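You operate a simulated robot arm through the tools that you are given. There is no shell and no other tool. Be economical: measure what you need, move in short steps, check, and stop when the job is done.

You run a simulated two-armed robot. Do the job below in one go: nothing can be reset, and whatever is moved stays where it is left.

JOB
Pick up the binder marked "loans" from the top of the archive cupboard with one hand, pass it to the other hand and put it on the wing of the back desk.

It is judged by the outcome, as a careful person would: the job done as asked, and still so three seconds after it is handed in. It fails if anything else is knocked over, pushed out of place, dropped, spilled or broken.

ROBOT AND FRAMES
Two 7-joint arms with two-finger parallel grippers on one trunk, on a base that drives. Base frame: it is fixed to the floor where the robot stands at the start and does not move with it; the origin is under the middle of the robot, x ahead of it, y to its left, z up. Units: mm, rad, N and s.
The left shoulder is at the start at [50, 161, 1148], the right one opposite. With the tool pointing down near the work surface each hand reaches from about 100 to 660 mm from the robot's upright axis, wherever it stands, measured 20 degrees to its own side. Places, roughly: wing of the back desk [-1100, -900, 800]. Payload 3.43 kg a hand.
The tool frame of a hand sits at the grasp point between the pads (the TCP): z along the fingers, y along the line on which they close. The tips reach 30 mm beyond it. Largest opening 94 mm; finger width 28, thickness 10; the body of the gripper, 50 by 96 mm, starts 55 mm behind the TCP.
Orientation is that of the tool frame in the base frame, as a unit quaternion [w, x, y, z]. With the fingers straight down and closing along the base's y, the tool's x points along the base's -x, its y along +y and its z along -z.

CONTROLS
- The arms move only by the tool drive_tool. It takes "left_moves", "right_moves" or both (then of equal length, played together; a hand with none holds still); each is a list of rows, each a list of 3 entries, a list of its own where there are three numbers: the shift along the tool's x, y, z in units of 300 mm (1.0 is 300 mm), then the turn, a rotation vector about the tool's x, y, z in units of 60 degrees (1.0 is 60 degrees), then the closure, from 0 (fully open) to 1 (shut). In form: [[[dx, dy, dz], [rx, ry, rz], jaw], ...]. A call has 1 to 20 rows; each row is the pose to reach, as a shift and turn from the pose commanded when the call began, along the tool's axes at that moment. A call with a number of a shift or a turn outside -1 to 1 is refused whole. A row lasts 0.2 s, in which the tool goes at most 50 mm and 0.15 rad; a call with a longer step from one row to the next is refused whole, and so is a gripper value outside its range. A pose out of reach is approached as far as the arm can. The call stops where the force on the tool passes 40 N (or 10 N more than at its start, if that is more) or the arm is blocked; 0.2 s more then pass. Each finger travels about 45 mm/s and halts on what it meets, pressing with about 26 N; the grip force reading is that of the motor and also rises with nothing between the fingers. The clock runs only during rows and for 0.2 s after the last one: add rows that repeat a pose to give the fingers time. It gives the time, the measured TCP pose, the force on the tool (base axes), the opening and the grip force at its end, in the units of the frame above (readings bear some noise), with the torque about the TCP (base axes, N m) and any sound that the robot's microphone picked up, and new pictures: "pictures" is both (left out), scene, wrist or none (wrist: the cameras of the hands that moved).
- Cameras (640 x 400 px; columns grow to the right, rows downward): "scene" is now at [130.5, -16.2, 1275.5]; the picture's right is [-0.17, -0.99, 0.00], its down [-0.52, 0.09, -0.85] and it looks along [0.84, -0.14, -0.53] (base axes); focal length 276 px, centre (320, 200). "left" rides on the left gripper at [76, -14, -102] in its tool frame; the picture's right is [0.18, 0.98, 0.00], its down [-0.75, 0.14, -0.64] and it looks along [-0.63, 0.12, 0.77] (tool axes); focal length 243 px, centre (320, 200). "right" rides on the right gripper at [76, 14, -103] in its tool frame; the picture's right is [-0.18, 0.98, 0.00], its down [-0.75, -0.14, -0.64] and it looks along [-0.63, -0.12, 0.77] (tool axes); focal length 243 px, centre (320, 200). There is no depth. A picture from a camera that has moved, and an enlarged one, comes with that camera's place and axes in the base frame and with its lens.
- slide_trunk(by): slides the trunk up (or, below 0, down) by that many mm; the arms and the scene camera ride with it, the base frame stays. It gives what a move gives, with no picture.
- steer(legs): drives the robot by 1 to 6 legs, each [ahead, left, turn to the left] in mm, mm and rad, along the robot's own axes; the way and the turn of a leg run together, so that a leg with both is an arc; at most 1500 mm and 3.142 rad a leg. The arms and the cameras ride along, it lands a little off, and it stops where it bumps. It gives what a move gives, and a new picture of the scene camera.
- head_to(pan, tilt): turns the head with the scene camera to pan (to the left, within 1.396 rad either way) and tilt (down, from -0.506 to 1.204), counted from straight ahead of the robot. It gives what a move gives, and a new picture of the scene camera.
- zoom(camera, box): a new picture of the part [left, top, right, bottom] of that camera's present view, enlarged. No time passes.
- hand_in(): hands the job in; it is judged then, once.

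Go step by step. Nothing tells you exact positions but the pictures and the camera data: compare them with the known pose of the tool, close in by small moves and look again before you grip or let go. The budget is 120 turns and 260 pictures, counting those below and the enlarged ones. Unless the task says otherwise, let go and move clear before handing in, and close with one line.

The tools are called after ">>>" as name(argument=value, ...) on one line, values as JSON. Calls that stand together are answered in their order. drive_tool: Moves the arms, as the interface text tells. Its arguments: {"type":"object","properties":{"left_moves":{"type":"array","items":{"type":"array"}},"right_moves":{"type":"array","items":{"type":"array"}},"pictures":{"type":"string","enum":["both","scene","wrist","none"]}},"required":[]} The other tools are called the same way: slide_trunk (by) slides the trunk up or down; steer (legs) drives the base; head_to (pan, tilt) turns the head that bears the scene camera; zoom (camera, box) takes an enlarged picture of a part of a camera's view; hand_in () hands the job in.

At the start:

```text
time: 0.0
left_eef_pos: [402.3, 74.4, 1107.3]
left_orientation: [0.0, -0.001, 1.0, 0.001]
left_force: [0.1, -0.1, 0.2]
left_ft_torque: [0.02, -0.01, 0.03]
left_gripper_width: 93.8
left_grip_force: 0.1
right_eef_pos: [403.1, -397.9, 1015.5]
right_orientation: [0.001, 0.0, 1.0, 0.0]
right_force: [-0.1, 0.7, -0.6]
right_ft_torque: [0.04, 0.01, 0.02]
right_gripper_width: 94.1
right_grip_force: 0.0
trunk travel left (down, up): [-175.0, 92.0]
robot x, y, heading: [0.1, -1.1, -0.002]
head pan, tilt: [-0.169, 0.56]
```

scene: 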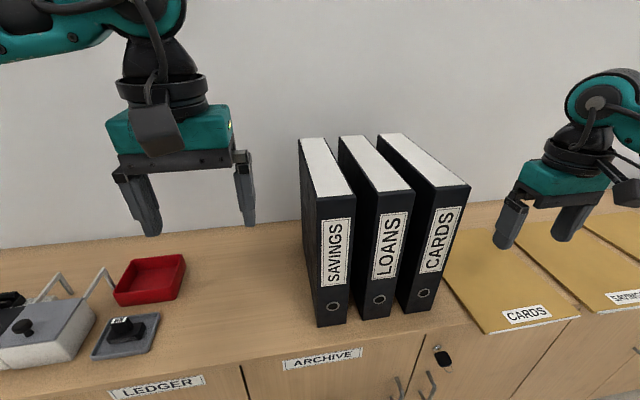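
right: 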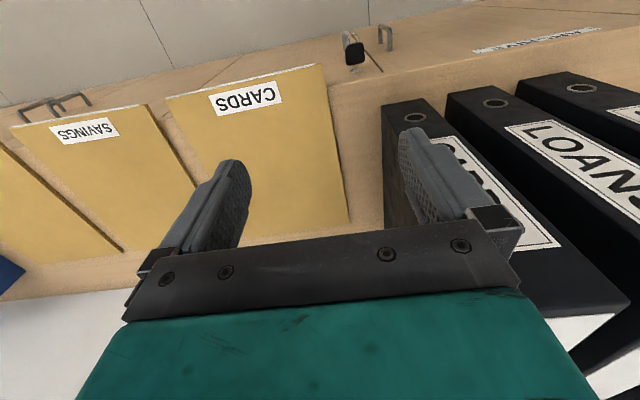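
left: 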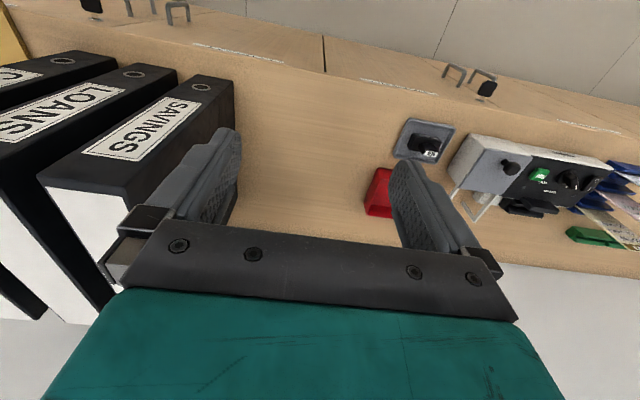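

I see three upright binders on the cupboard, with LOANS in the middle at about x 480, y -190. I'll enlarge the picture to measure the gaps between them and their tilt.

>>> zoom(camera="scene", box=[280, 120, 480, 340])

>>> zoom(camera="right", box=[360, 40, 640, 400])

```text
1.82 times, centred on (380, 230) of scene
camera zoom: at [130.5, -16.2, 1275.5], right [-0.17, -0.99, 0.0], down [-0.52, 0.09, -0.85], along [0.84, -0.14, -0.53], focal length 502 px, centre (211, 146)
```

zoom: 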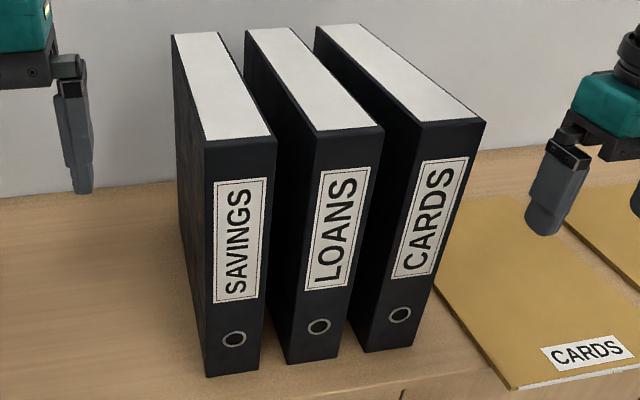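

```text
1.11 times, centred on (500, 220) of right
camera zoom: at [325.5, -385.0, 1118.0], right [0.18, 0.98, 0.0], down [0.75, -0.14, 0.64], along [0.63, -0.12, -0.77], focal length 270 px, centre (120, 178)
```

zoom: 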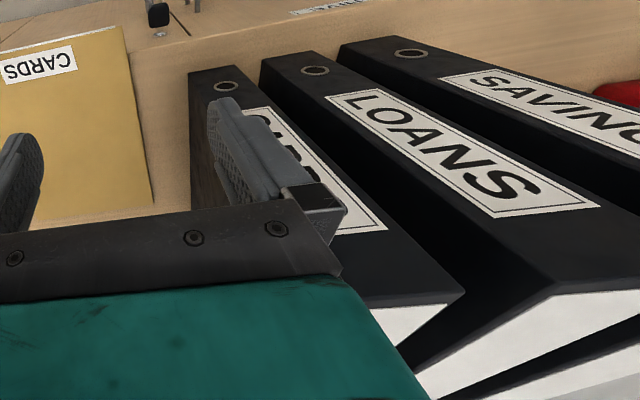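

The LOANS spine is at x≈470 and y runs from -163 to -222. Its top is at z≈1064, with about 35 mm free on each side. I'll raise the right hand and bring it above the binder.

>>> drive_tool(right_moves=[[[0, 0, -0.15], [0, 0, 0], 0], [[0, 0, -0.3], [0, 0, 0], 0], [[0, 0, -0.45], [0, 0, 0], 0], [[-0.094, 0.114, -0.45], [0, 0, 0], 0], [[-0.188, 0.228, -0.45], [0, 0, 0], 0], [[-0.282, 0.342, -0.45], [0, 0, 0], 0], [[-0.376, 0.456, -0.45], [0, 0, 0], 0], [[-0.47, 0.57, -0.45], [0, 0, 0], 0.1], [[-0.563, 0.683, -0.45], [0, 0, 0], 0.15], [[-0.563, 0.683, -0.45], [0, 0, 0], 0.15]])

```text
time: 2.2
left_eef_pos: [403.1, 73.8, 1105.4]
left_orientation: [0.001, 0.0, 1.0, 0.0]
left_force: [-0.1, -0.8, 0.1]
left_ft_torque: [0.03, 0.0, 0.01]
left_gripper_width: 94.0
left_grip_force: 0.0
right_eef_pos: [573.7, -194.7, 1151.1]
right_orientation: [0.001, -0.001, 1.0, 0.0]
right_force: [0.0, -0.3, 0.3]
right_ft_torque: [-0.03, -0.04, 0.06]
right_gripper_width: 80.0
right_grip_force: 0.1
trunk travel left (down, up): [-175.0, 92.0]
robot x, y, heading: [-3.8, -0.1, -0.001]
head pan, tilt: [-0.169, 0.56]
camera scene: at [130.3, -16.7, 1275.5], right [-0.17, -0.99, 0.0], down [-0.52, 0.09, -0.85], along [0.84, -0.14, -0.53], focal length 276 px, centre (320, 200)
camera right: at [494.5, -180.5, 1253.1], right [0.18, 0.98, 0.0], down [0.75, -0.14, 0.64], along [0.63, -0.12, -0.77], focal length 243 px, centre (320, 200)
```

scene: 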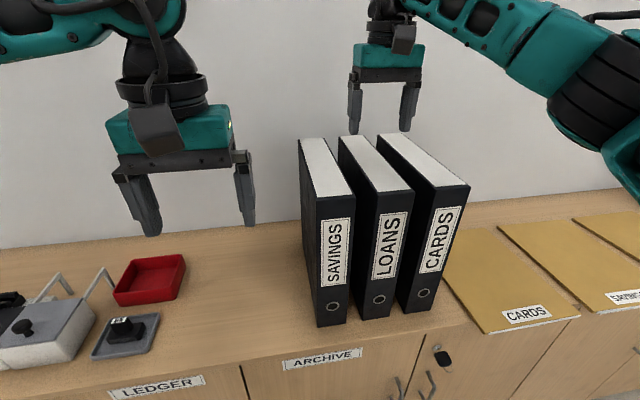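
right: 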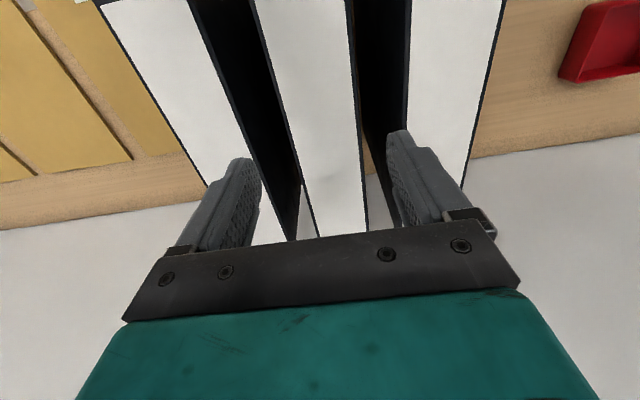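

The binder's centre line is at y≈-194, right under the hand. I'll descend in steps.

>>> drive_tool(right_moves=[[[0, 0, 0.12], [0, 0, 0], 0.15], [[0, 0, 0.22], [0, 0, 0], 0.15], [[0, 0, 0.26], [0, 0, 0], 0.15]])

```text
time: 3.0
left_eef_pos: [403.8, 74.9, 1105.9]
left_orientation: [0.0, 0.0, 1.0, 0.0]
left_force: [0.5, -0.2, -0.1]
left_ft_torque: [-0.01, 0.0, -0.06]
left_gripper_width: 93.9
left_grip_force: 0.1
right_eef_pos: [573.3, -194.1, 1072.7]
right_orientation: [0.0, 0.0, 1.0, 0.0]
right_force: [-0.3, -0.3, 0.0]
right_ft_torque: [-0.01, -0.01, 0.02]
right_gripper_width: 79.8
right_grip_force: 0.1
trunk travel left (down, up): [-175.0, 92.0]
robot x, y, heading: [-3.4, 0.3, 0.001]
head pan, tilt: [-0.169, 0.56]
camera scene: at [130.5, -16.3, 1275.5], right [-0.17, -0.99, 0.0], down [-0.52, 0.09, -0.85], along [0.84, -0.14, -0.53], focal length 276 px, centre (320, 200)
camera right: at [495.4, -180.7, 1176.0], right [0.18, 0.98, 0.0], down [0.75, -0.14, 0.64], along [0.63, -0.12, -0.77], focal length 243 px, centre (320, 200)
```

scene: 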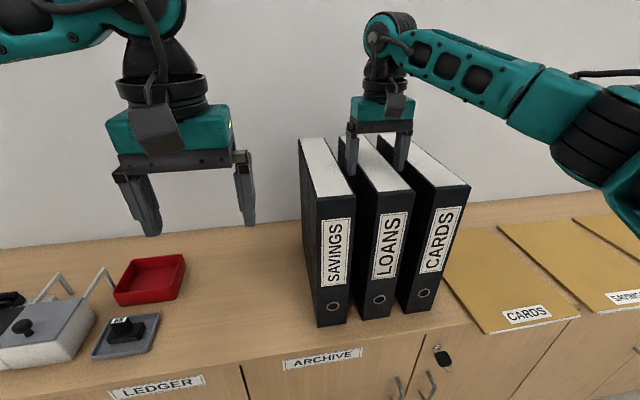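
right: 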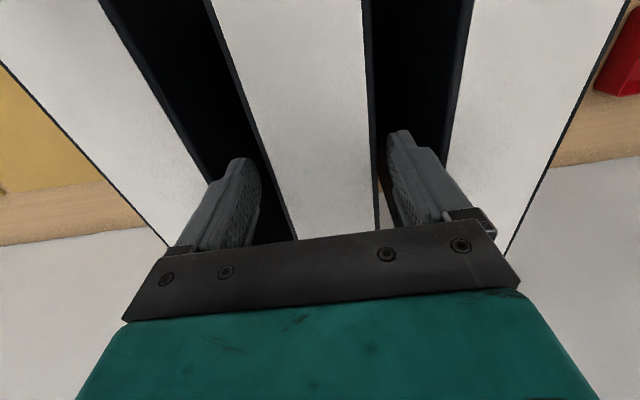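

The fingers are in both gaps with clearance. I'll go down another 48 mm and then close.

>>> drive_tool(right_moves=[[[0, 0, 0.08], [0, 0, 0], 0.15], [[0, 0, 0.16], [0, 0, 0], 0.15], [[0, 0, 0.16], [0, 0, 0], 0.15]])

>>> drive_tool(right_moves=[[[0, 0, 0], [0, 0, 0], 0.3], [[0, 0, 0], [0, 0, 0], 0.5], [[0, 0, 0], [0, 0, 0], 1], [[0, 0, 0], [0, 0, 0], 1], [[0, 0, 0], [0, 0, 0], 1]])

```text
time: 3.8
left_eef_pos: [402.7, 74.2, 1107.8]
left_orientation: [0.0, -0.001, 1.0, 0.0]
left_force: [0.9, 0.4, -0.4]
left_ft_torque: [-0.01, 0.0, 0.0]
left_gripper_width: 94.2
left_grip_force: 0.1
right_eef_pos: [572.5, -194.0, 1024.5]
right_orientation: [-0.001, 0.0, 1.0, 0.0]
right_force: [-1.2, -0.6, -0.7]
right_ft_torque: [0.01, 0.04, -0.02]
right_gripper_width: 79.9
right_grip_force: 0.0
trunk travel left (down, up): [-175.0, 92.0]
robot x, y, heading: [2.8, 2.4, -0.001]
head pan, tilt: [-0.169, 0.56]
camera scene: at [130.4, -16.2, 1275.5], right [-0.17, -0.99, 0.0], down [-0.52, 0.09, -0.85], along [0.84, -0.14, -0.53], focal length 276 px, centre (320, 200)
camera right: at [494.1, -180.1, 1127.1], right [0.18, 0.98, 0.0], down [0.75, -0.14, 0.64], along [0.63, -0.12, -0.77], focal length 243 px, centre (320, 200)
```

scene: 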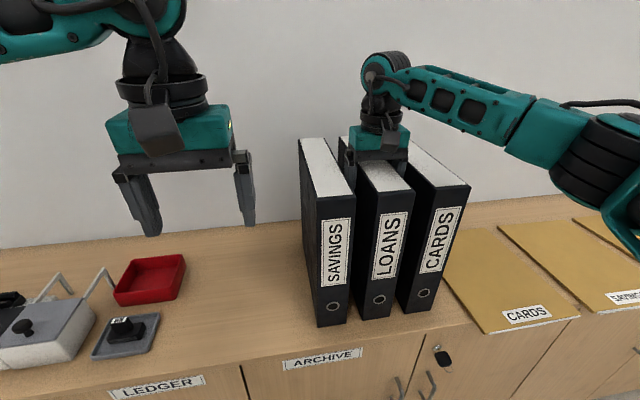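
right: 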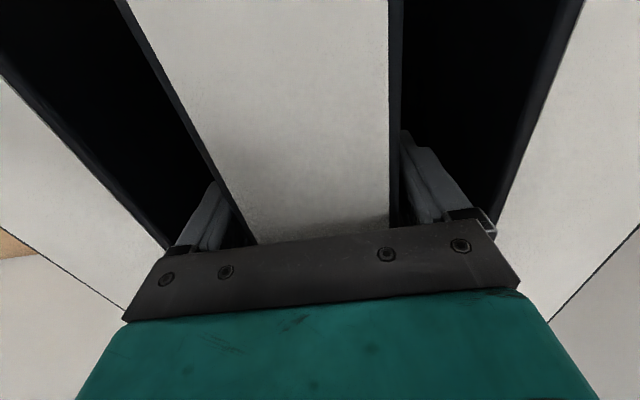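

```text
time: 5.0
left_eef_pos: [403.6, 75.1, 1105.4]
left_orientation: [0.0, -0.002, 1.0, 0.001]
left_force: [0.1, -0.9, -0.9]
left_ft_torque: [0.0, 0.0, 0.01]
left_gripper_width: 93.9
left_grip_force: 0.0
right_eef_pos: [571.6, -194.4, 1023.8]
right_orientation: [0.0, 0.0, 1.0, 0.0]
right_force: [1.2, 0.7, 0.6]
right_ft_torque: [0.29, -0.19, 0.14]
right_gripper_width: 66.4
right_grip_force: 25.8
trunk travel left (down, up): [-175.0, 92.0]
robot x, y, heading: [0.5, 2.3, 0.0]
head pan, tilt: [-0.169, 0.56]
camera scene: at [130.6, -16.2, 1275.5], right [-0.17, -0.99, 0.0], down [-0.52, 0.09, -0.85], along [0.84, -0.14, -0.53], focal length 276 px, centre (320, 200)
camera right: at [494.3, -180.1, 1127.1], right [0.18, 0.98, 0.0], down [0.75, -0.14, 0.64], along [0.63, -0.12, -0.77], focal length 243 px, centre (320, 200)
```

scene: 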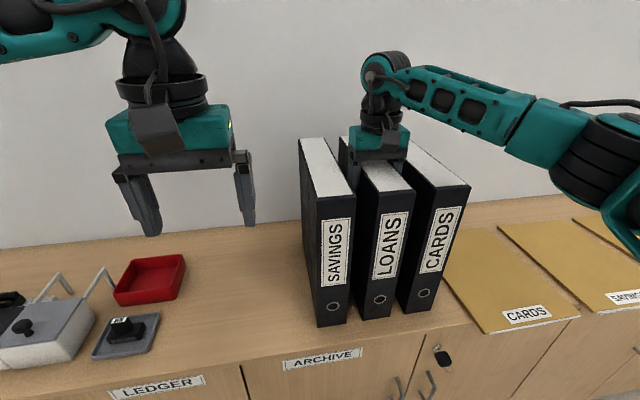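
right: 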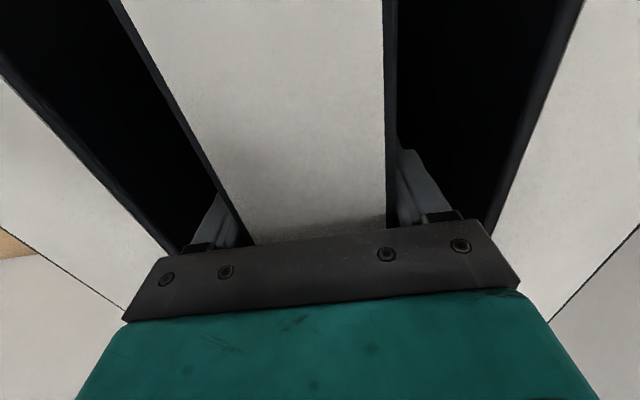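

The jaws hold something 66 mm wide. I'll lift 18 mm and read the load.

>>> drive_tool(right_moves=[[[0, 0, -0.03], [0, 0, 0], 1], [[0, 0, -0.06], [0, 0, 0], 1], [[0, 0, -0.06], [0, 0, 0], 1], [[0, 0, -0.06], [0, 0, 0], 1]])

```text
time: 6.0
left_eef_pos: [403.7, 74.5, 1106.1]
left_orientation: [0.0, -0.001, 1.0, 0.0]
left_force: [0.3, 0.2, -0.4]
left_ft_torque: [-0.01, 0.02, -0.01]
left_gripper_width: 94.1
left_grip_force: 0.0
right_eef_pos: [572.7, -193.3, 1042.7]
right_orientation: [-0.001, 0.0, 1.0, 0.0]
right_force: [0.4, 1.0, -5.8]
right_ft_torque: [0.05, 0.16, 0.03]
right_gripper_width: 66.3
right_grip_force: 26.0
trunk travel left (down, up): [-175.0, 92.0]
robot x, y, heading: [1.7, 0.6, -0.0]
head pan, tilt: [-0.169, 0.56]
camera scene: at [131.0, -16.4, 1275.4], right [-0.17, -0.99, 0.0], down [-0.52, 0.09, -0.85], along [0.83, -0.14, -0.53], focal length 276 px, centre (320, 200)
camera right: at [494.6, -180.0, 1145.1], right [0.18, 0.98, 0.0], down [0.75, -0.14, 0.64], along [0.63, -0.12, -0.77], focal length 243 px, centre (320, 200)
```

scene: 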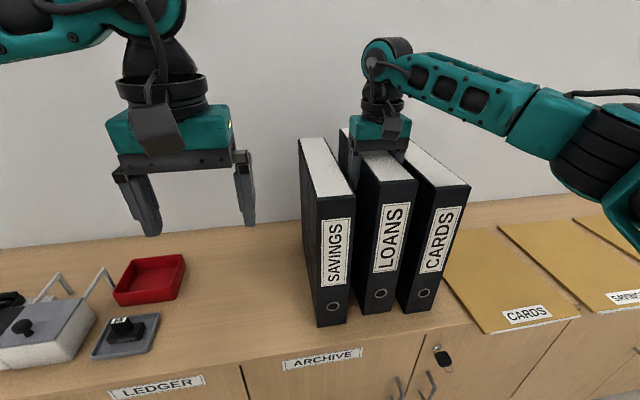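
right: 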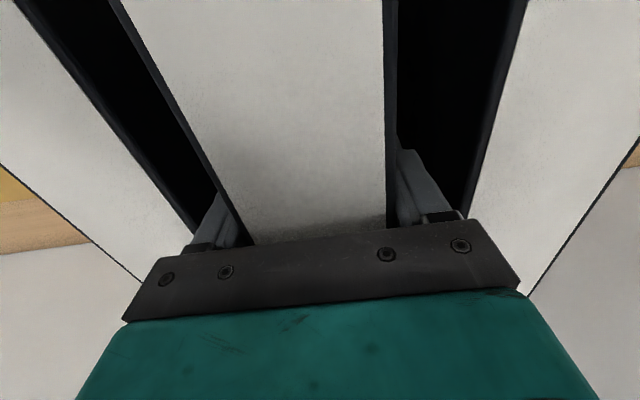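

It's lifted and light, about 0.6 kg, and the centre of mass is about 28 mm behind the grip. I'll raise it a bit more and draw it straight back out from between its neighbours.

>>> drive_tool(right_moves=[[[0, 0, -0.1], [0, 0, 0], 1], [[0, 0, -0.15], [0, 0, 0], 1], [[0.1, 0, -0.15], [0, 0, 0], 1], [[0.2, 0, -0.15], [0, 0, 0], 1], [[0.3, 0, -0.15], [0, 0, 0], 1], [[0.4, 0, -0.15], [0, 0, 0], 1], [[0.4, 0, -0.15], [0, 0, 0], 1]])

```text
time: 7.6
left_eef_pos: [403.1, 75.5, 1106.4]
left_orientation: [0.0, -0.001, 1.0, 0.0]
left_force: [0.3, -0.1, -0.1]
left_ft_torque: [-0.01, 0.02, 0.0]
left_gripper_width: 93.8
left_grip_force: 0.0
right_eef_pos: [452.6, -193.8, 1086.9]
right_orientation: [0.0, 0.0, 1.0, 0.0]
right_force: [0.4, 0.0, -5.4]
right_ft_torque: [0.01, 0.13, -0.02]
right_gripper_width: 66.5
right_grip_force: 25.6
trunk travel left (down, up): [-175.0, 92.0]
robot x, y, heading: [-1.1, 1.2, -0.002]
head pan, tilt: [-0.169, 0.56]
camera scene: at [131.0, -16.3, 1275.4], right [-0.17, -0.99, 0.0], down [-0.52, 0.09, -0.85], along [0.83, -0.14, -0.53], focal length 276 px, centre (320, 200)
camera right: at [374.5, -180.7, 1189.5], right [0.18, 0.98, 0.0], down [0.75, -0.14, 0.64], along [0.63, -0.12, -0.77], focal length 243 px, centre (320, 200)
```

scene: 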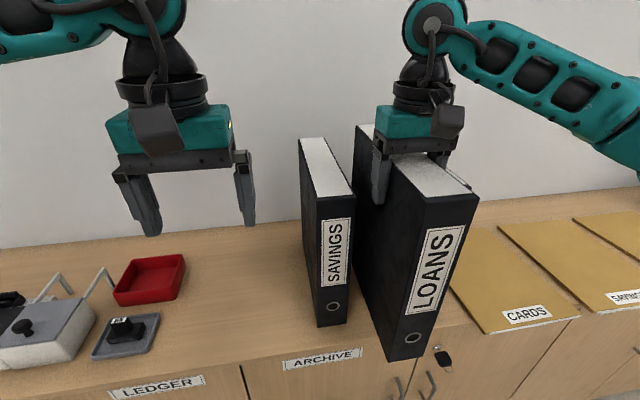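
right: 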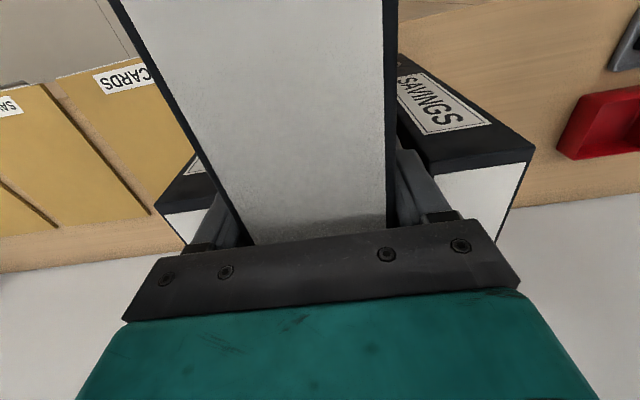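

It's drawing out cleanly. I'll pull another 115 mm.

>>> drive_tool(right_moves=[[[0.1, 0, 0], [0, 0, 0], 1], [[0.2, 0, 0], [0, 0, 0], 1], [[0.3, 0, 0], [0, 0, 0], 1], [[0.383, 0, 0], [0, 0, 0], 1]], pictures="scene")

```text
time: 8.6
left_eef_pos: [402.9, 74.5, 1106.4]
left_orientation: [-0.001, -0.001, 1.0, 0.0]
left_force: [0.0, -0.3, 0.0]
left_ft_torque: [0.0, -0.02, -0.02]
left_gripper_width: 94.2
left_grip_force: 0.0
right_eef_pos: [336.5, -193.9, 1085.9]
right_orientation: [-0.001, 0.0, 1.0, 0.0]
right_force: [1.2, 0.7, -5.5]
right_ft_torque: [0.0, 0.17, -0.05]
right_gripper_width: 66.2
right_grip_force: 26.3
trunk travel left (down, up): [-175.0, 92.0]
robot x, y, heading: [-3.4, 0.7, -0.0]
head pan, tilt: [-0.169, 0.56]
camera scene: at [130.5, -16.5, 1275.5], right [-0.17, -0.99, 0.0], down [-0.52, 0.09, -0.85], along [0.84, -0.14, -0.53], focal length 276 px, centre (320, 200)
```

scene: 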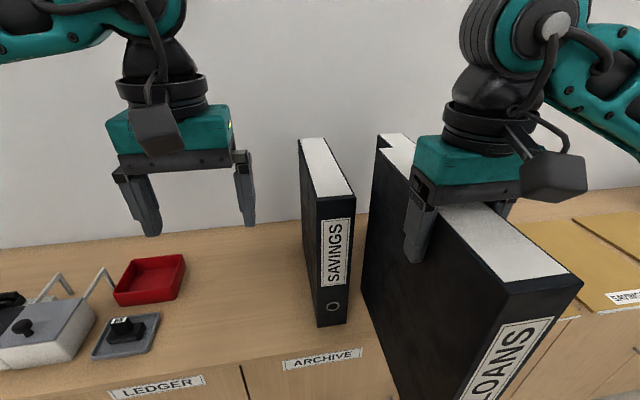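

It's out. Before driving, I'll look around to the right and left.

>>> head_to(pan=-1.396, tilt=0.4)

>>> head_to(pan=1.396, tilt=0.5)

```text
time: 10.0
left_eef_pos: [403.4, 74.7, 1107.0]
left_orientation: [0.0, 0.0, 1.0, 0.0]
left_force: [-0.3, 0.5, -0.4]
left_ft_torque: [0.02, 0.0, -0.02]
left_gripper_width: 93.8
left_grip_force: 0.1
right_eef_pos: [335.4, -194.3, 1085.4]
right_orientation: [0.0, 0.0, 1.0, 0.0]
right_force: [-0.3, -0.7, -5.4]
right_ft_torque: [0.02, 0.13, 0.0]
right_gripper_width: 66.4
right_grip_force: 25.6
trunk travel left (down, up): [-175.0, 92.0]
robot x, y, heading: [1.6, -0.0, -0.002]
head pan, tilt: [-1.396, 0.4]
camera scene: at [58.7, -92.6, 1290.1], right [-0.98, -0.17, 0.0], down [-0.07, 0.38, -0.92], along [0.16, -0.91, -0.39], focal length 276 px, centre (320, 200)
```

scene: 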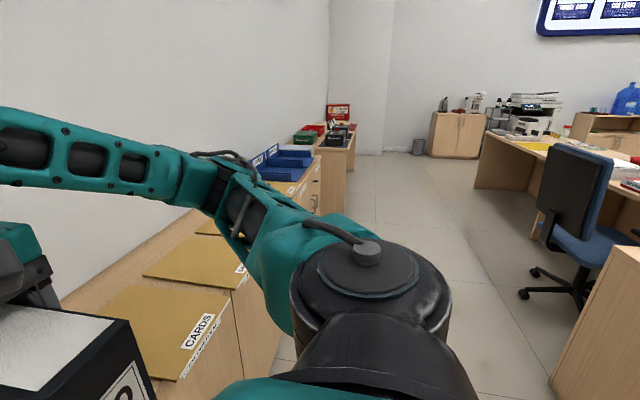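

```text
time: 12.5
left_eef_pos: [402.7, 75.4, 1106.0]
left_orientation: [0.0, -0.001, 1.0, 0.0]
left_force: [0.5, -0.3, 0.4]
left_ft_torque: [-0.01, -0.01, 0.02]
left_gripper_width: 94.0
left_grip_force: 0.1
right_eef_pos: [337.3, -193.6, 1085.3]
right_orientation: [0.0, 0.0, 1.0, 0.0]
right_force: [0.0, -0.3, -4.9]
right_ft_torque: [0.01, 0.16, 0.04]
right_gripper_width: 66.2
right_grip_force: 25.9
trunk travel left (down, up): [-175.0, 92.0]
robot x, y, heading: [0.5, 2.7, 0.004]
head pan, tilt: [1.396, 0.499]
camera scene: at [58.4, 88.2, 1281.0], right [0.98, -0.17, 0.0], down [-0.08, -0.47, -0.88], along [0.15, 0.86, -0.48], focal length 276 px, centre (320, 200)
```

scene: 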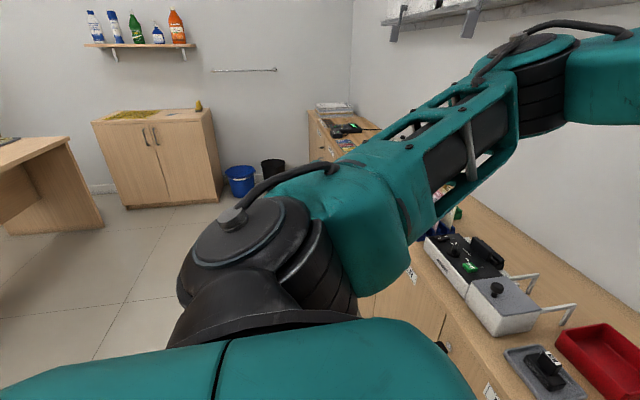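

The wing's near corner looks to be around x -780, y -1000, so backing up 300 mm is safe. I'll do that, then turn left and look behind.

>>> steer(legs=[[-300, 0, 0]])

>>> head_to(pan=-1.396, tilt=0.6)

```text
time: 14.5
left_eef_pos: [105.0, 73.7, 1106.0]
left_orientation: [0.001, 0.002, 1.0, 0.0]
left_force: [-0.1, -0.7, -0.4]
left_ft_torque: [0.01, 0.0, -0.03]
left_gripper_width: 94.1
left_grip_force: 0.1
right_eef_pos: [37.8, -194.9, 1084.9]
right_orientation: [0.0, 0.003, 1.0, 0.0]
right_force: [0.3, -0.4, -6.2]
right_ft_torque: [-0.05, 0.13, 0.02]
right_gripper_width: 66.4
right_grip_force: 26.3
trunk travel left (down, up): [-175.0, 92.0]
robot x, y, heading: [-297.3, -2.5, -0.005]
head pan, tilt: [1.396, 0.499]
camera scene: at [-239.8, 88.7, 1281.0], right [0.98, -0.18, 0.0], down [-0.09, -0.47, -0.88], along [0.16, 0.86, -0.48], focal length 276 px, centre (320, 200)
```

scene: 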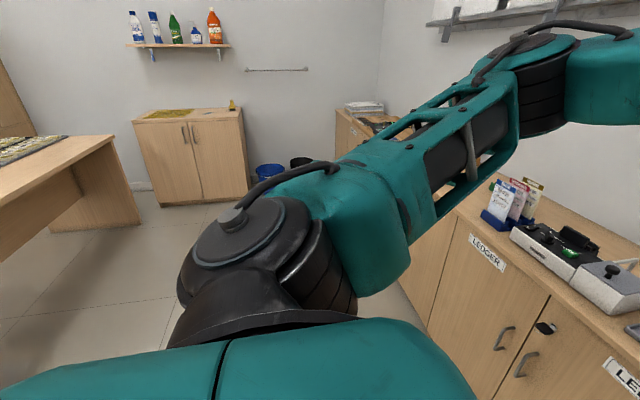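

```text
time: 17.0
left_eef_pos: [105.1, 74.4, 1105.7]
left_orientation: [0.0, 0.001, 1.0, 0.0]
left_force: [-0.2, -0.4, 0.2]
left_ft_torque: [0.01, -0.03, 0.0]
left_gripper_width: 94.0
left_grip_force: 0.1
right_eef_pos: [37.4, -194.2, 1086.4]
right_orientation: [0.0, 0.003, 1.0, 0.0]
right_force: [0.2, 0.1, -5.2]
right_ft_torque: [-0.04, 0.15, -0.01]
right_gripper_width: 66.3
right_grip_force: 26.0
trunk travel left (down, up): [-175.0, 92.0]
robot x, y, heading: [-297.5, -0.6, -0.01]
head pan, tilt: [-1.396, 0.6]
camera scene: at [-240.4, -88.0, 1271.9], right [-0.99, -0.17, 0.0], down [-0.1, 0.56, -0.82], along [0.14, -0.81, -0.57], focal length 276 px, centre (320, 200)
```

scene: 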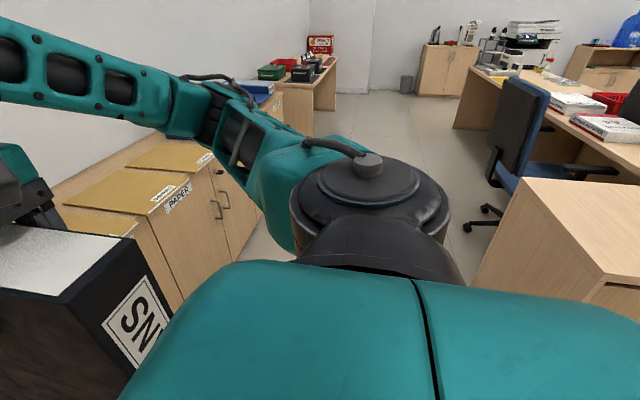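

I'll do the handover here in the open. First I raise the left hand out of the way and turn the right hand, so the binder swings crosswise in front of the robot.

>>> drive_tool(right_moves=[[[0, 0, 0], [0, 0, -0.12], 1], [[0, 0, 0], [0, 0, -0.24], 1], [[0, 0, 0], [0, 0, -0.36], 1], [[0, 0, 0], [0, 0, -0.48], 1], [[0, 0, 0], [0, 0, -0.6], 1], [[0, 0, 0], [0, 0, -0.72], 1], [[0, 0, 0], [0, 0, -0.84], 1], [[0, 0, 0], [0, 0, -0.96], 1]], left_moves=[[[0, 0, -0.1], [0, 0, 0], 0], [[0, 0, -0.2], [0, 0, 0], 0], [[0, 0, -0.3], [0, 0, 0], 0], [[0, 0.05, -0.4], [0, 0, 0], 0], [[0, 0.1, -0.5], [0, 0, 0], 0], [[0, 0.2, -0.5], [0, 0, 0], 0], [[0, 0.3, -0.5], [0, 0, 0], 0], [[0, 0.35, -0.5], [0, 0, 0], 0]], pictures="none")

>>> head_to(pan=0, tilt=0.45)

```text
time: 18.8
left_eef_pos: [106.7, 179.3, 1255.5]
left_orientation: [0.0, 0.001, 1.0, 0.0]
left_force: [-0.6, 0.9, -1.1]
left_ft_torque: [0.0, 0.01, 0.01]
left_gripper_width: 93.8
left_grip_force: 0.1
right_eef_pos: [38.4, -194.9, 1085.5]
right_orientation: [0.0, -0.481, 0.877, 0.001]
right_force: [-1.3, 0.5, -6.2]
right_ft_torque: [-0.14, 0.11, -0.02]
right_gripper_width: 66.6
right_grip_force: 25.8
trunk travel left (down, up): [-175.0, 92.0]
robot x, y, heading: [-298.6, 1.8, -0.008]
head pan, tilt: [-1.396, 0.6]
```

```text
time: 20.3
left_eef_pos: [104.5, 177.7, 1255.8]
left_orientation: [0.0, 0.002, 1.0, 0.0]
left_force: [0.1, -0.1, -0.6]
left_ft_torque: [-0.03, 0.02, 0.01]
left_gripper_width: 93.9
left_grip_force: 0.1
right_eef_pos: [38.0, -194.7, 1084.8]
right_orientation: [0.0, -0.479, 0.878, 0.001]
right_force: [0.2, 0.5, -5.6]
right_ft_torque: [-0.15, 0.08, -0.03]
right_gripper_width: 66.5
right_grip_force: 26.1
trunk travel left (down, up): [-175.0, 92.0]
robot x, y, heading: [-300.1, 0.9, -0.008]
head pan, tilt: [0.0, 0.45]
camera scene: at [-163.6, -1.4, 1285.4], right [-0.01, -1.0, 0.0], down [-0.44, 0.0, -0.9], along [0.9, 0.0, -0.44], focal length 276 px, centre (320, 200)
```

scene: 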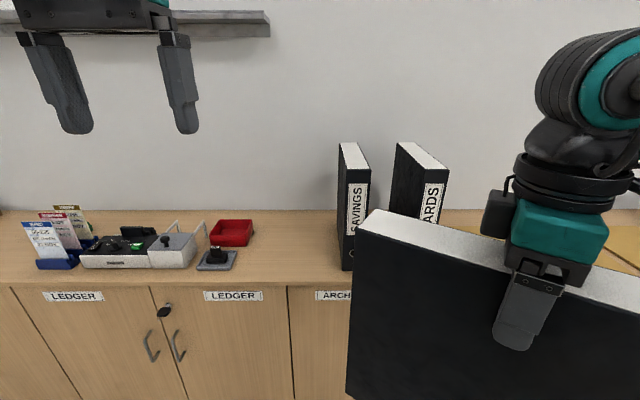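

The turn went well. I'll finish it while bringing the binder to the middle, and start turning the left hand the opposite way, high up.

>>> drive_tool(right_moves=[[[-0.08, 0.02, 0], [0, 0, -0.08], 1], [[-0.16, 0.04, 0], [0, 0, -0.16], 1], [[-0.24, 0.06, 0], [0, 0, -0.24], 1], [[-0.32, 0.08, 0], [0, 0, -0.32], 1], [[-0.4, 0.1, 0], [0, 0, -0.4], 1], [[-0.48, 0.12, 0], [0, 0, -0.48], 1], [[-0.563, 0.141, 0], [0, 0, -0.54], 1], [[-0.563, 0.141, 0], [0, 0, -0.54], 1]], left_moves=[[[0, 0, 0], [0, 0, 0.12], 0], [[0, 0, 0], [0, 0, 0.24], 0], [[0, 0, 0], [0, 0, 0.36], 0], [[0, 0, 0], [0, 0, 0.48], 0], [[0, 0, 0], [0, 0, 0.6], 0], [[0, 0, 0], [0, 0, 0.72], 0], [[0, 0, 0], [0, 0, 0.84], 0], [[0, 0, 0], [0, 0, 0.96], 0]])

```text
time: 22.1
left_eef_pos: [85.6, 161.2, 1242.5]
left_orientation: [0.0, 0.483, 0.876, 0.0]
left_force: [0.2, -0.3, -0.2]
left_ft_torque: [0.03, -0.03, -0.01]
left_gripper_width: 93.9
left_grip_force: 0.1
left hand out of reach, approached as far as the arm can: row 8
right_eef_pos: [33.8, -36.1, 1092.9]
right_orientation: [0.0, -0.704, 0.711, 0.0]
right_force: [-0.5, -0.3, -5.0]
right_ft_torque: [-0.16, -0.03, -0.02]
right_gripper_width: 66.7
right_grip_force: 25.7
right hand out of reach, approached as far as the arm can: row 5, 6, 7, 8
trunk travel left (down, up): [-175.0, 92.0]
robot x, y, heading: [-297.2, 3.8, -0.003]
head pan, tilt: [0.0, 0.45]
camera scene: at [-163.6, -1.6, 1285.4], right [0.0, -1.0, 0.0], down [-0.44, 0.0, -0.9], along [0.9, 0.0, -0.44], focal length 276 px, centre (320, 200)
camera right: at [17.2, -111.3, 1195.7], right [-0.98, 0.19, 0.0], down [0.15, 0.75, 0.64], along [0.12, 0.63, -0.77], focal length 243 px, centre (320, 200)
camera left: at [32.2, 218.3, 1344.1], right [0.73, 0.68, 0.0], down [0.52, -0.56, 0.64], along [0.44, -0.47, -0.77], focal length 243 px, centre (320, 200)
```

scene: 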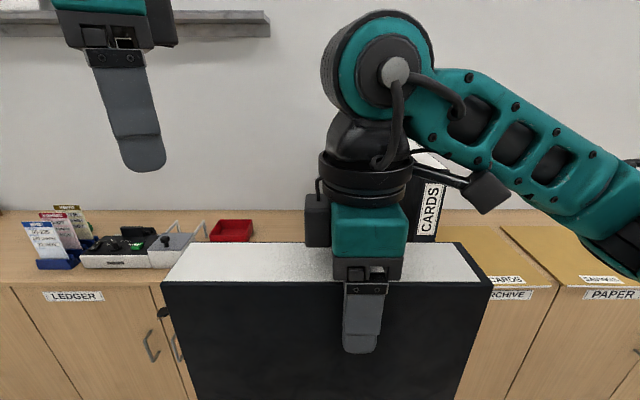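
right: 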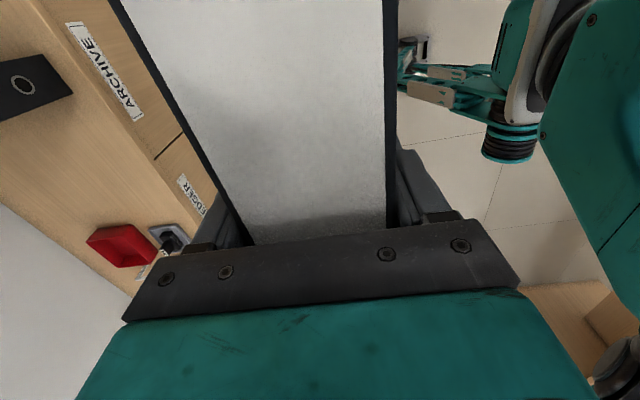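
left: 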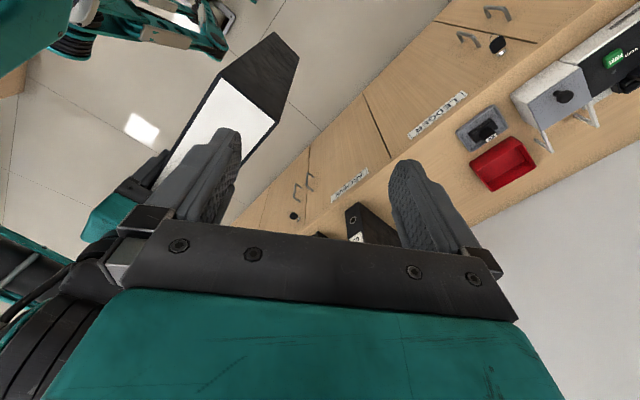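

The binder is held crosswise. Its top is at z≈1129 and its middle at y≈-7. I'll finish turning the left hand and bring it over the page end of the binder.

>>> drive_tool(left_moves=[[[-0.01, -0.064, 0.03], [0, 0, 0.1], 0], [[-0.025, -0.128, 0.06], [0, 0, 0.2], 0], [[-0.04, -0.192, 0.09], [0, 0, 0.3], 0], [[-0.055, -0.256, 0.12], [0, 0, 0.42], 0], [[-0.065, -0.321, 0.133], [0, 0, 0.54], 0], [[-0.065, -0.321, 0.133], [0, 0, 0.54], 0]])

```text
time: 23.5
left_eef_pos: [-2.8, 85.9, 1194.5]
left_orientation: [0.0, 0.707, 0.707, 0.0]
left_force: [-0.2, 0.2, 0.4]
left_ft_torque: [-0.03, 0.01, 0.0]
left_gripper_width: 93.7
left_grip_force: 0.0
left hand out of reach, approached as far as the arm can: row 2, 3, 4, 5, 6
right_eef_pos: [33.2, -34.6, 1092.4]
right_orientation: [0.001, -0.703, 0.711, 0.0]
right_force: [0.2, -0.9, -6.1]
right_ft_torque: [-0.17, -0.03, -0.02]
right_gripper_width: 66.6
right_grip_force: 25.6
trunk travel left (down, up): [-175.0, 92.0]
robot x, y, heading: [-299.3, -0.8, -0.008]
head pan, tilt: [0.0, 0.45]
camera scene: at [-163.5, -1.0, 1285.4], right [0.0, -1.0, 0.0], down [-0.44, 0.0, -0.9], along [0.9, 0.0, -0.44], focal length 276 px, centre (320, 200)
camera left: at [-19.4, 162.1, 1296.7], right [0.98, 0.18, 0.0], down [0.14, -0.75, 0.64], along [0.12, -0.63, -0.77], focal length 243 px, centre (320, 200)
```

scene: 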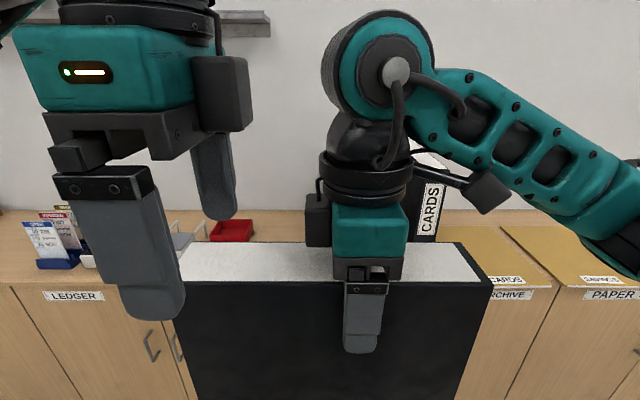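
left: 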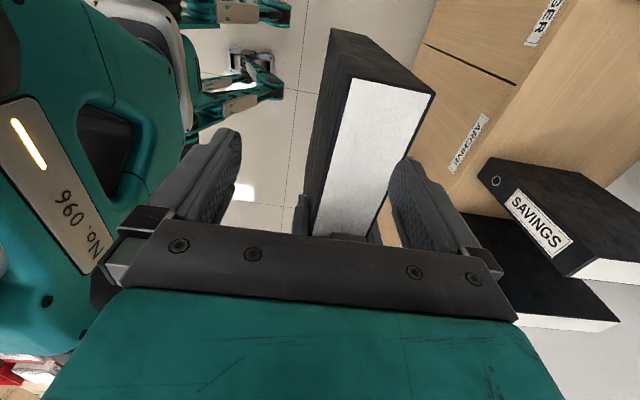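

The left hand can't reach far enough forward at this height. I'll lower the binder and bring it a little nearer with the right hand.

>>> drive_tool(right_moves=[[[0, 0, 0.09], [0, 0, 0], 1], [[0, 0.05, 0.18], [0, 0, 0], 1], [[0, 0.1, 0.267], [0, 0, 0], 1], [[0, 0.1, 0.267], [0, 0, 0], 1]], pictures="none")

```text
time: 24.5
left_eef_pos: [-3.9, 85.4, 1194.8]
left_orientation: [0.001, 0.708, 0.706, 0.0]
left_force: [0.5, -0.2, 0.2]
left_ft_torque: [0.01, -0.02, 0.03]
left_gripper_width: 93.9
left_grip_force: 0.1
right_eef_pos: [3.4, -33.5, 1014.3]
right_orientation: [0.0, -0.705, 0.709, 0.0]
right_force: [0.6, 0.7, -5.3]
right_ft_torque: [-0.17, -0.03, -0.03]
right_gripper_width: 66.1
right_grip_force: 25.9
trunk travel left (down, up): [-175.0, 92.0]
robot x, y, heading: [-294.9, 2.3, -0.005]
head pan, tilt: [0.0, 0.45]
```

The commanded pose tracks what the arm actually reaches. Now I'll tilt the left hand outward by 25° and lower it to a hover above the page end.

>>> drive_tool(left_moves=[[[0, 0.006, 0.05], [0, -0.12, 0], 0], [[0, 0.012, 0.1], [0, -0.24, 0], 0], [[0, 0.018, 0.16], [0, -0.36, 0], 0], [[-0.01, 0.024, 0.235], [0, -0.417, 0], 0.1], [[-0.01, 0.024, 0.235], [0, -0.417, 0], 0.12]])

```text
time: 25.7
left_eef_pos: [2.2, 81.0, 1122.1]
left_orientation: [0.154, 0.691, 0.69, -0.153]
left_force: [0.2, -0.3, 0.8]
left_ft_torque: [0.0, -0.01, 0.01]
left_gripper_width: 82.6
left_grip_force: 0.0
right_eef_pos: [2.9, -33.5, 1015.2]
right_orientation: [0.0, -0.705, 0.709, 0.0]
right_force: [0.2, 0.3, -6.3]
right_ft_torque: [-0.15, -0.01, -0.01]
right_gripper_width: 66.2
right_grip_force: 26.1
trunk travel left (down, up): [-175.0, 92.0]
robot x, y, heading: [-297.2, -0.2, -0.001]
head pan, tilt: [0.0, 0.45]
camera scene: at [-163.7, -1.1, 1285.4], right [0.0, -1.0, 0.0], down [-0.44, 0.0, -0.9], along [0.9, 0.0, -0.44], focal length 276 px, centre (320, 200)
camera left: at [-11.7, 194.3, 1183.2], right [0.98, 0.16, -0.08], down [0.14, -0.41, 0.9], along [0.12, -0.9, -0.43], focal length 243 px, centre (320, 200)
```

scene: 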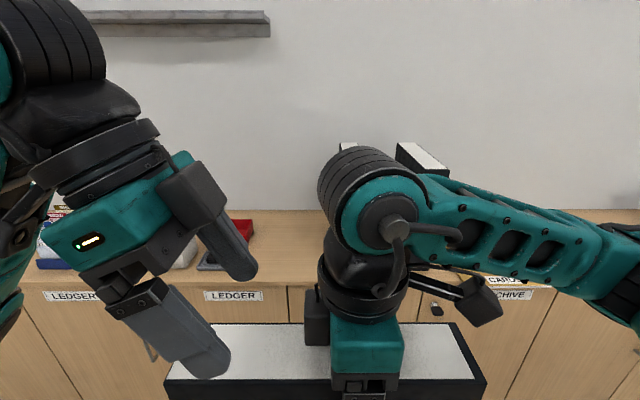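
left: 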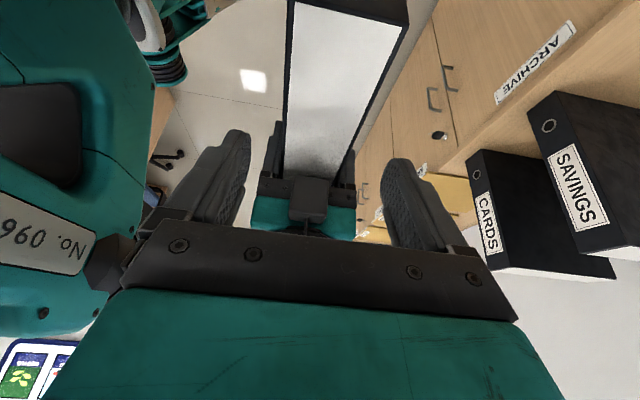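

The fingers straddle the binder symmetrically. I'll advance along the tilted axis in two stages.

>>> drive_tool(left_moves=[[[0, 0, 0.1], [0, 0, 0], 0.12], [[0, 0, 0.2], [0, 0, 0], 0.12], [[0, 0, 0.27], [0, 0, 0], 0.12]])

```text
time: 26.5
left_eef_pos: [0.1, 67.3, 1089.9]
left_orientation: [0.152, 0.689, 0.691, -0.155]
left_force: [-0.2, 0.9, 0.4]
left_ft_torque: [-0.01, 0.0, 0.0]
left_gripper_width: 82.6
left_grip_force: 0.1
left hand out of reach, approached as far as the arm can: row 2, 3
right_eef_pos: [3.4, -33.1, 1014.7]
right_orientation: [0.001, -0.705, 0.709, 0.001]
right_force: [1.2, -0.1, -5.4]
right_ft_torque: [-0.18, -0.01, 0.02]
right_gripper_width: 66.5
right_grip_force: 25.8
trunk travel left (down, up): [-175.0, 92.0]
robot x, y, heading: [-296.0, 1.6, -0.004]
head pan, tilt: [0.0, 0.45]
camera scene: at [-163.6, -1.1, 1285.4], right [0.0, -1.0, 0.0], down [-0.44, 0.0, -0.9], along [0.9, 0.0, -0.44], focal length 276 px, centre (320, 200)
camera left: at [-14.9, 179.6, 1150.6], right [0.98, 0.17, -0.08], down [0.14, -0.41, 0.9], along [0.12, -0.9, -0.43], focal length 243 px, centre (320, 200)
```

scene: 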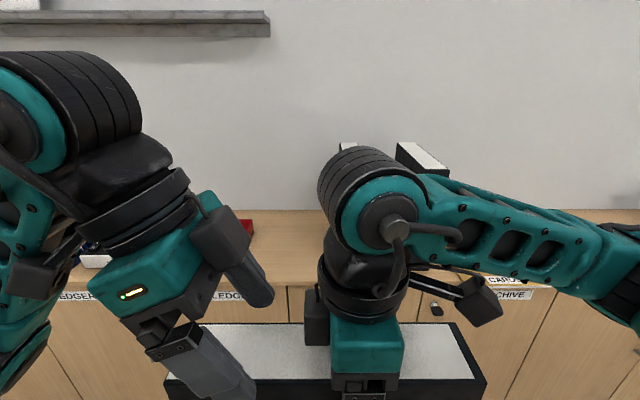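
left: 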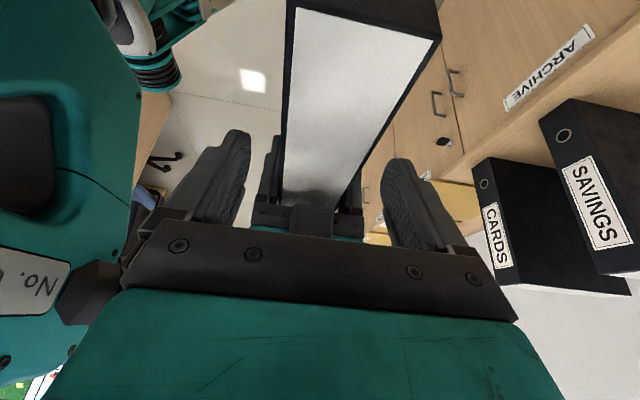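

The left arm is at its limit here because the wrists are too high above the shoulders. I'll lower both hands together and bring them slightly closer.

>>> drive_tool(right_moves=[[[0, 0.03, 0.09], [0, 0, 0], 1], [[0, 0.06, 0.18], [0, 0, 0], 1], [[0, 0.1, 0.267], [0, 0, 0], 1], [[0, 0.1, 0.267], [0, 0, 0], 1]], left_moves=[[[0.037, -0.03, 0.08], [0, 0, 0], 0.12], [[0.074, -0.06, 0.16], [0, 0, 0], 0.12], [[0.112, -0.09, 0.242], [0, 0, 0], 0.12], [[0.112, -0.09, 0.242], [0, 0, 0], 0.12]])

```text
time: 27.5
left_eef_pos: [-24.2, 68.9, 1044.0]
left_orientation: [0.152, 0.69, 0.691, -0.153]
left_force: [0.4, -0.8, -0.3]
left_ft_torque: [-0.01, -0.02, 0.02]
left_gripper_width: 82.7
left_grip_force: 0.0
left hand out of reach, approached as far as the arm can: row 1, 2, 3, 4
right_eef_pos: [-25.6, -34.5, 935.2]
right_orientation: [0.0, -0.705, 0.709, 0.0]
right_force: [-0.5, -0.8, -5.5]
right_ft_torque: [-0.15, -0.02, 0.02]
right_gripper_width: 66.3
right_grip_force: 25.9
trunk travel left (down, up): [-175.0, 92.0]
robot x, y, heading: [-300.4, 1.1, -0.005]
head pan, tilt: [0.0, 0.45]
camera scene: at [-163.6, -1.0, 1285.4], right [0.0, -1.0, 0.0], down [-0.44, 0.0, -0.9], along [0.9, 0.0, -0.44], focal length 276 px, centre (320, 200)
camera right: at [-42.9, -110.8, 1038.1], right [-0.98, 0.19, 0.0], down [0.14, 0.75, 0.64], along [0.12, 0.63, -0.77], focal length 243 px, centre (320, 200)
camera left: at [-40.0, 180.6, 1105.2], right [0.98, 0.17, -0.08], down [0.14, -0.41, 0.9], along [0.12, -0.9, -0.43], focal length 243 px, centre (320, 200)
```

scene: 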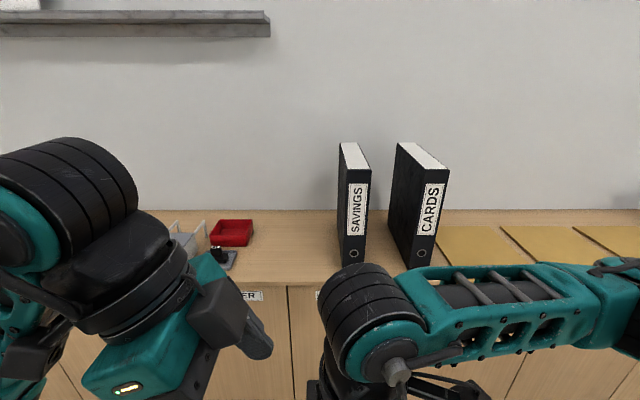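
right: 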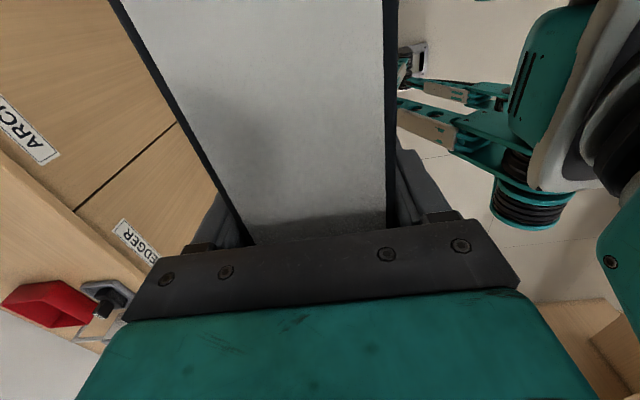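
left: 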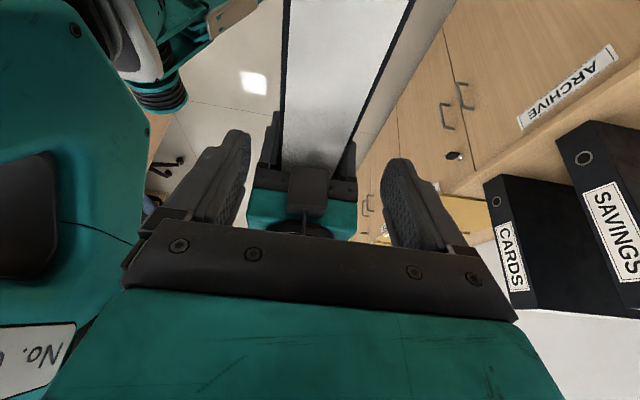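

The left hand seems limited by wrist flexion when it's low and tilted. I'll move both hands higher and reduce the tilt to 15°.

>>> drive_tool(left_moves=[[[-0.05, 0, -0.12], [0, 0.04, 0], 0.12], [[-0.1, 0, -0.24], [0, 0.08, 0], 0.12], [[-0.16, 0, -0.36], [0, 0.12, 0], 0.12], [[-0.21, 0, -0.474], [0, 0.167, 0], 0.12], [[-0.21, 0, -0.474], [0, 0.167, 0], 0.12]], right_moves=[[[0, 0, 0], [0, 0, 0], 1], [[0, 0, -0.12], [0, 0, 0], 1], [[0, 0, -0.25], [0, 0, 0], 1], [[0, 0, -0.38], [0, 0, 0], 1], [[0, 0, -0.5], [0, 0, 0], 1]])

```text
time: 28.7
left_eef_pos: [-25.5, 71.4, 1199.6]
left_orientation: [0.092, 0.702, 0.7, -0.093]
left_force: [0.4, 1.4, -0.4]
left_ft_torque: [0.01, 0.01, 0.02]
left_gripper_width: 82.6
left_grip_force: 0.0
right_eef_pos: [-26.9, -35.3, 1085.3]
right_orientation: [-0.001, -0.706, 0.708, 0.0]
right_force: [0.7, 1.0, -6.1]
right_ft_torque: [-0.14, 0.04, 0.01]
right_gripper_width: 66.6
right_grip_force: 26.1
trunk travel left (down, up): [-175.0, 92.0]
robot x, y, heading: [-301.4, 1.3, -0.006]
head pan, tilt: [0.0, 0.45]
camera scene: at [-163.7, -0.9, 1285.4], right [0.0, -1.0, 0.0], down [-0.44, 0.0, -0.9], along [0.9, 0.0, -0.44], focal length 276 px, centre (320, 200)
camera right: at [-43.0, -112.0, 1188.9], right [-0.98, 0.19, 0.0], down [0.14, 0.75, 0.64], along [0.12, 0.63, -0.77], focal length 243 px, centre (320, 200)
camera left: at [-40.1, 171.1, 1278.2], right [0.98, 0.18, -0.05], down [0.14, -0.56, 0.82], along [0.12, -0.81, -0.58], focal length 243 px, centre (320, 200)
```

scene: 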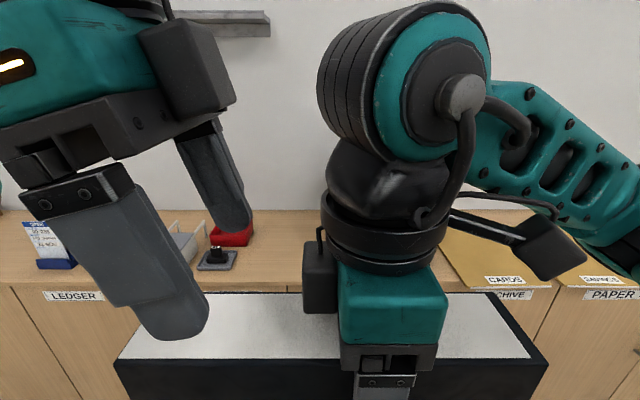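
right: 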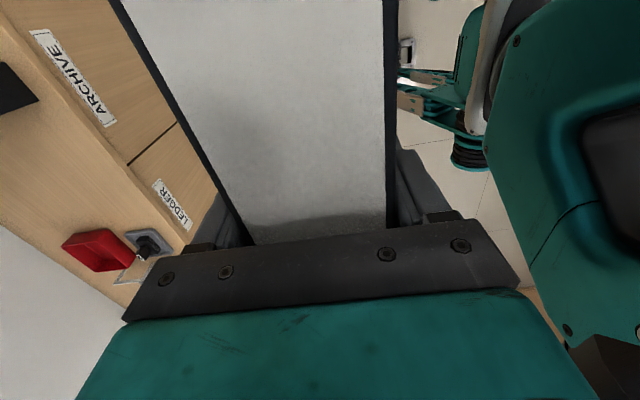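
left: 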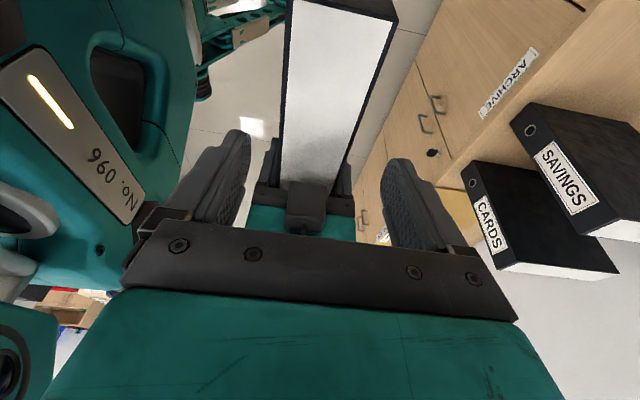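

Both hands reached their poses. I'll advance the left hand along its axis.

>>> drive_tool(left_moves=[[[0, 0, 0.1], [0, 0, 0], 0.12], [[0, 0, 0.2], [0, 0, 0], 0.12], [[0, 0, 0.27], [0, 0, 0], 0.12]])

```text
time: 29.5
left_eef_pos: [-24.4, 49.8, 1121.0]
left_orientation: [0.091, 0.703, 0.7, -0.093]
left_force: [-0.2, -0.3, -0.1]
left_ft_torque: [-0.04, 0.02, -0.01]
left_gripper_width: 82.5
left_grip_force: 0.1
right_eef_pos: [-27.7, -35.7, 1085.6]
right_orientation: [0.0, -0.705, 0.709, 0.0]
right_force: [-0.2, -0.2, -4.7]
right_ft_torque: [-0.18, -0.03, -0.01]
right_gripper_width: 66.3
right_grip_force: 25.7
trunk travel left (down, up): [-175.0, 92.0]
robot x, y, heading: [-298.4, 1.1, -0.004]
head pan, tilt: [0.0, 0.45]
camera scene: at [-163.6, -1.1, 1285.4], right [0.0, -1.0, 0.0], down [-0.44, 0.0, -0.9], along [0.9, 0.0, -0.44], focal length 276 px, centre (320, 200)
camera left: at [-39.0, 149.8, 1199.8], right [0.98, 0.17, -0.05], down [0.14, -0.56, 0.82], along [0.12, -0.81, -0.58], focal length 243 px, centre (320, 200)
```

scene: 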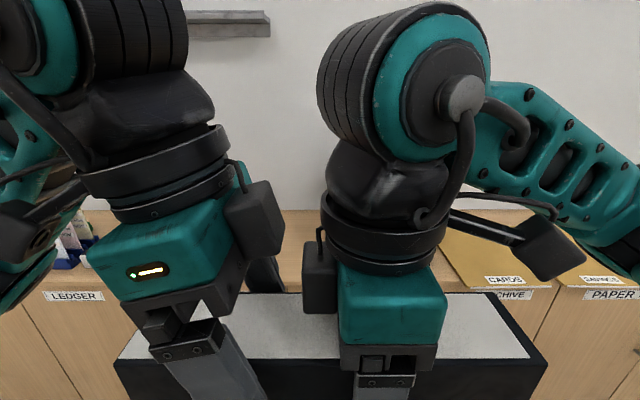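
left: 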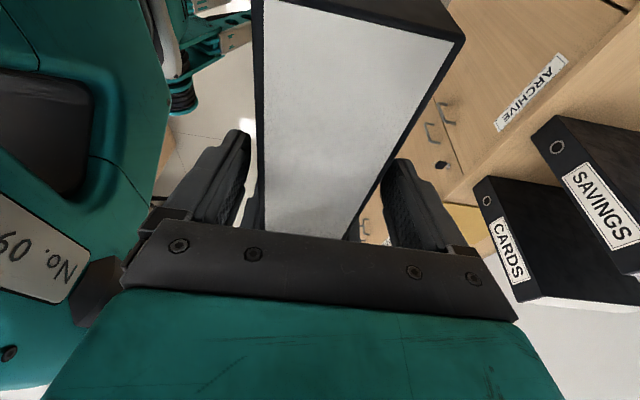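

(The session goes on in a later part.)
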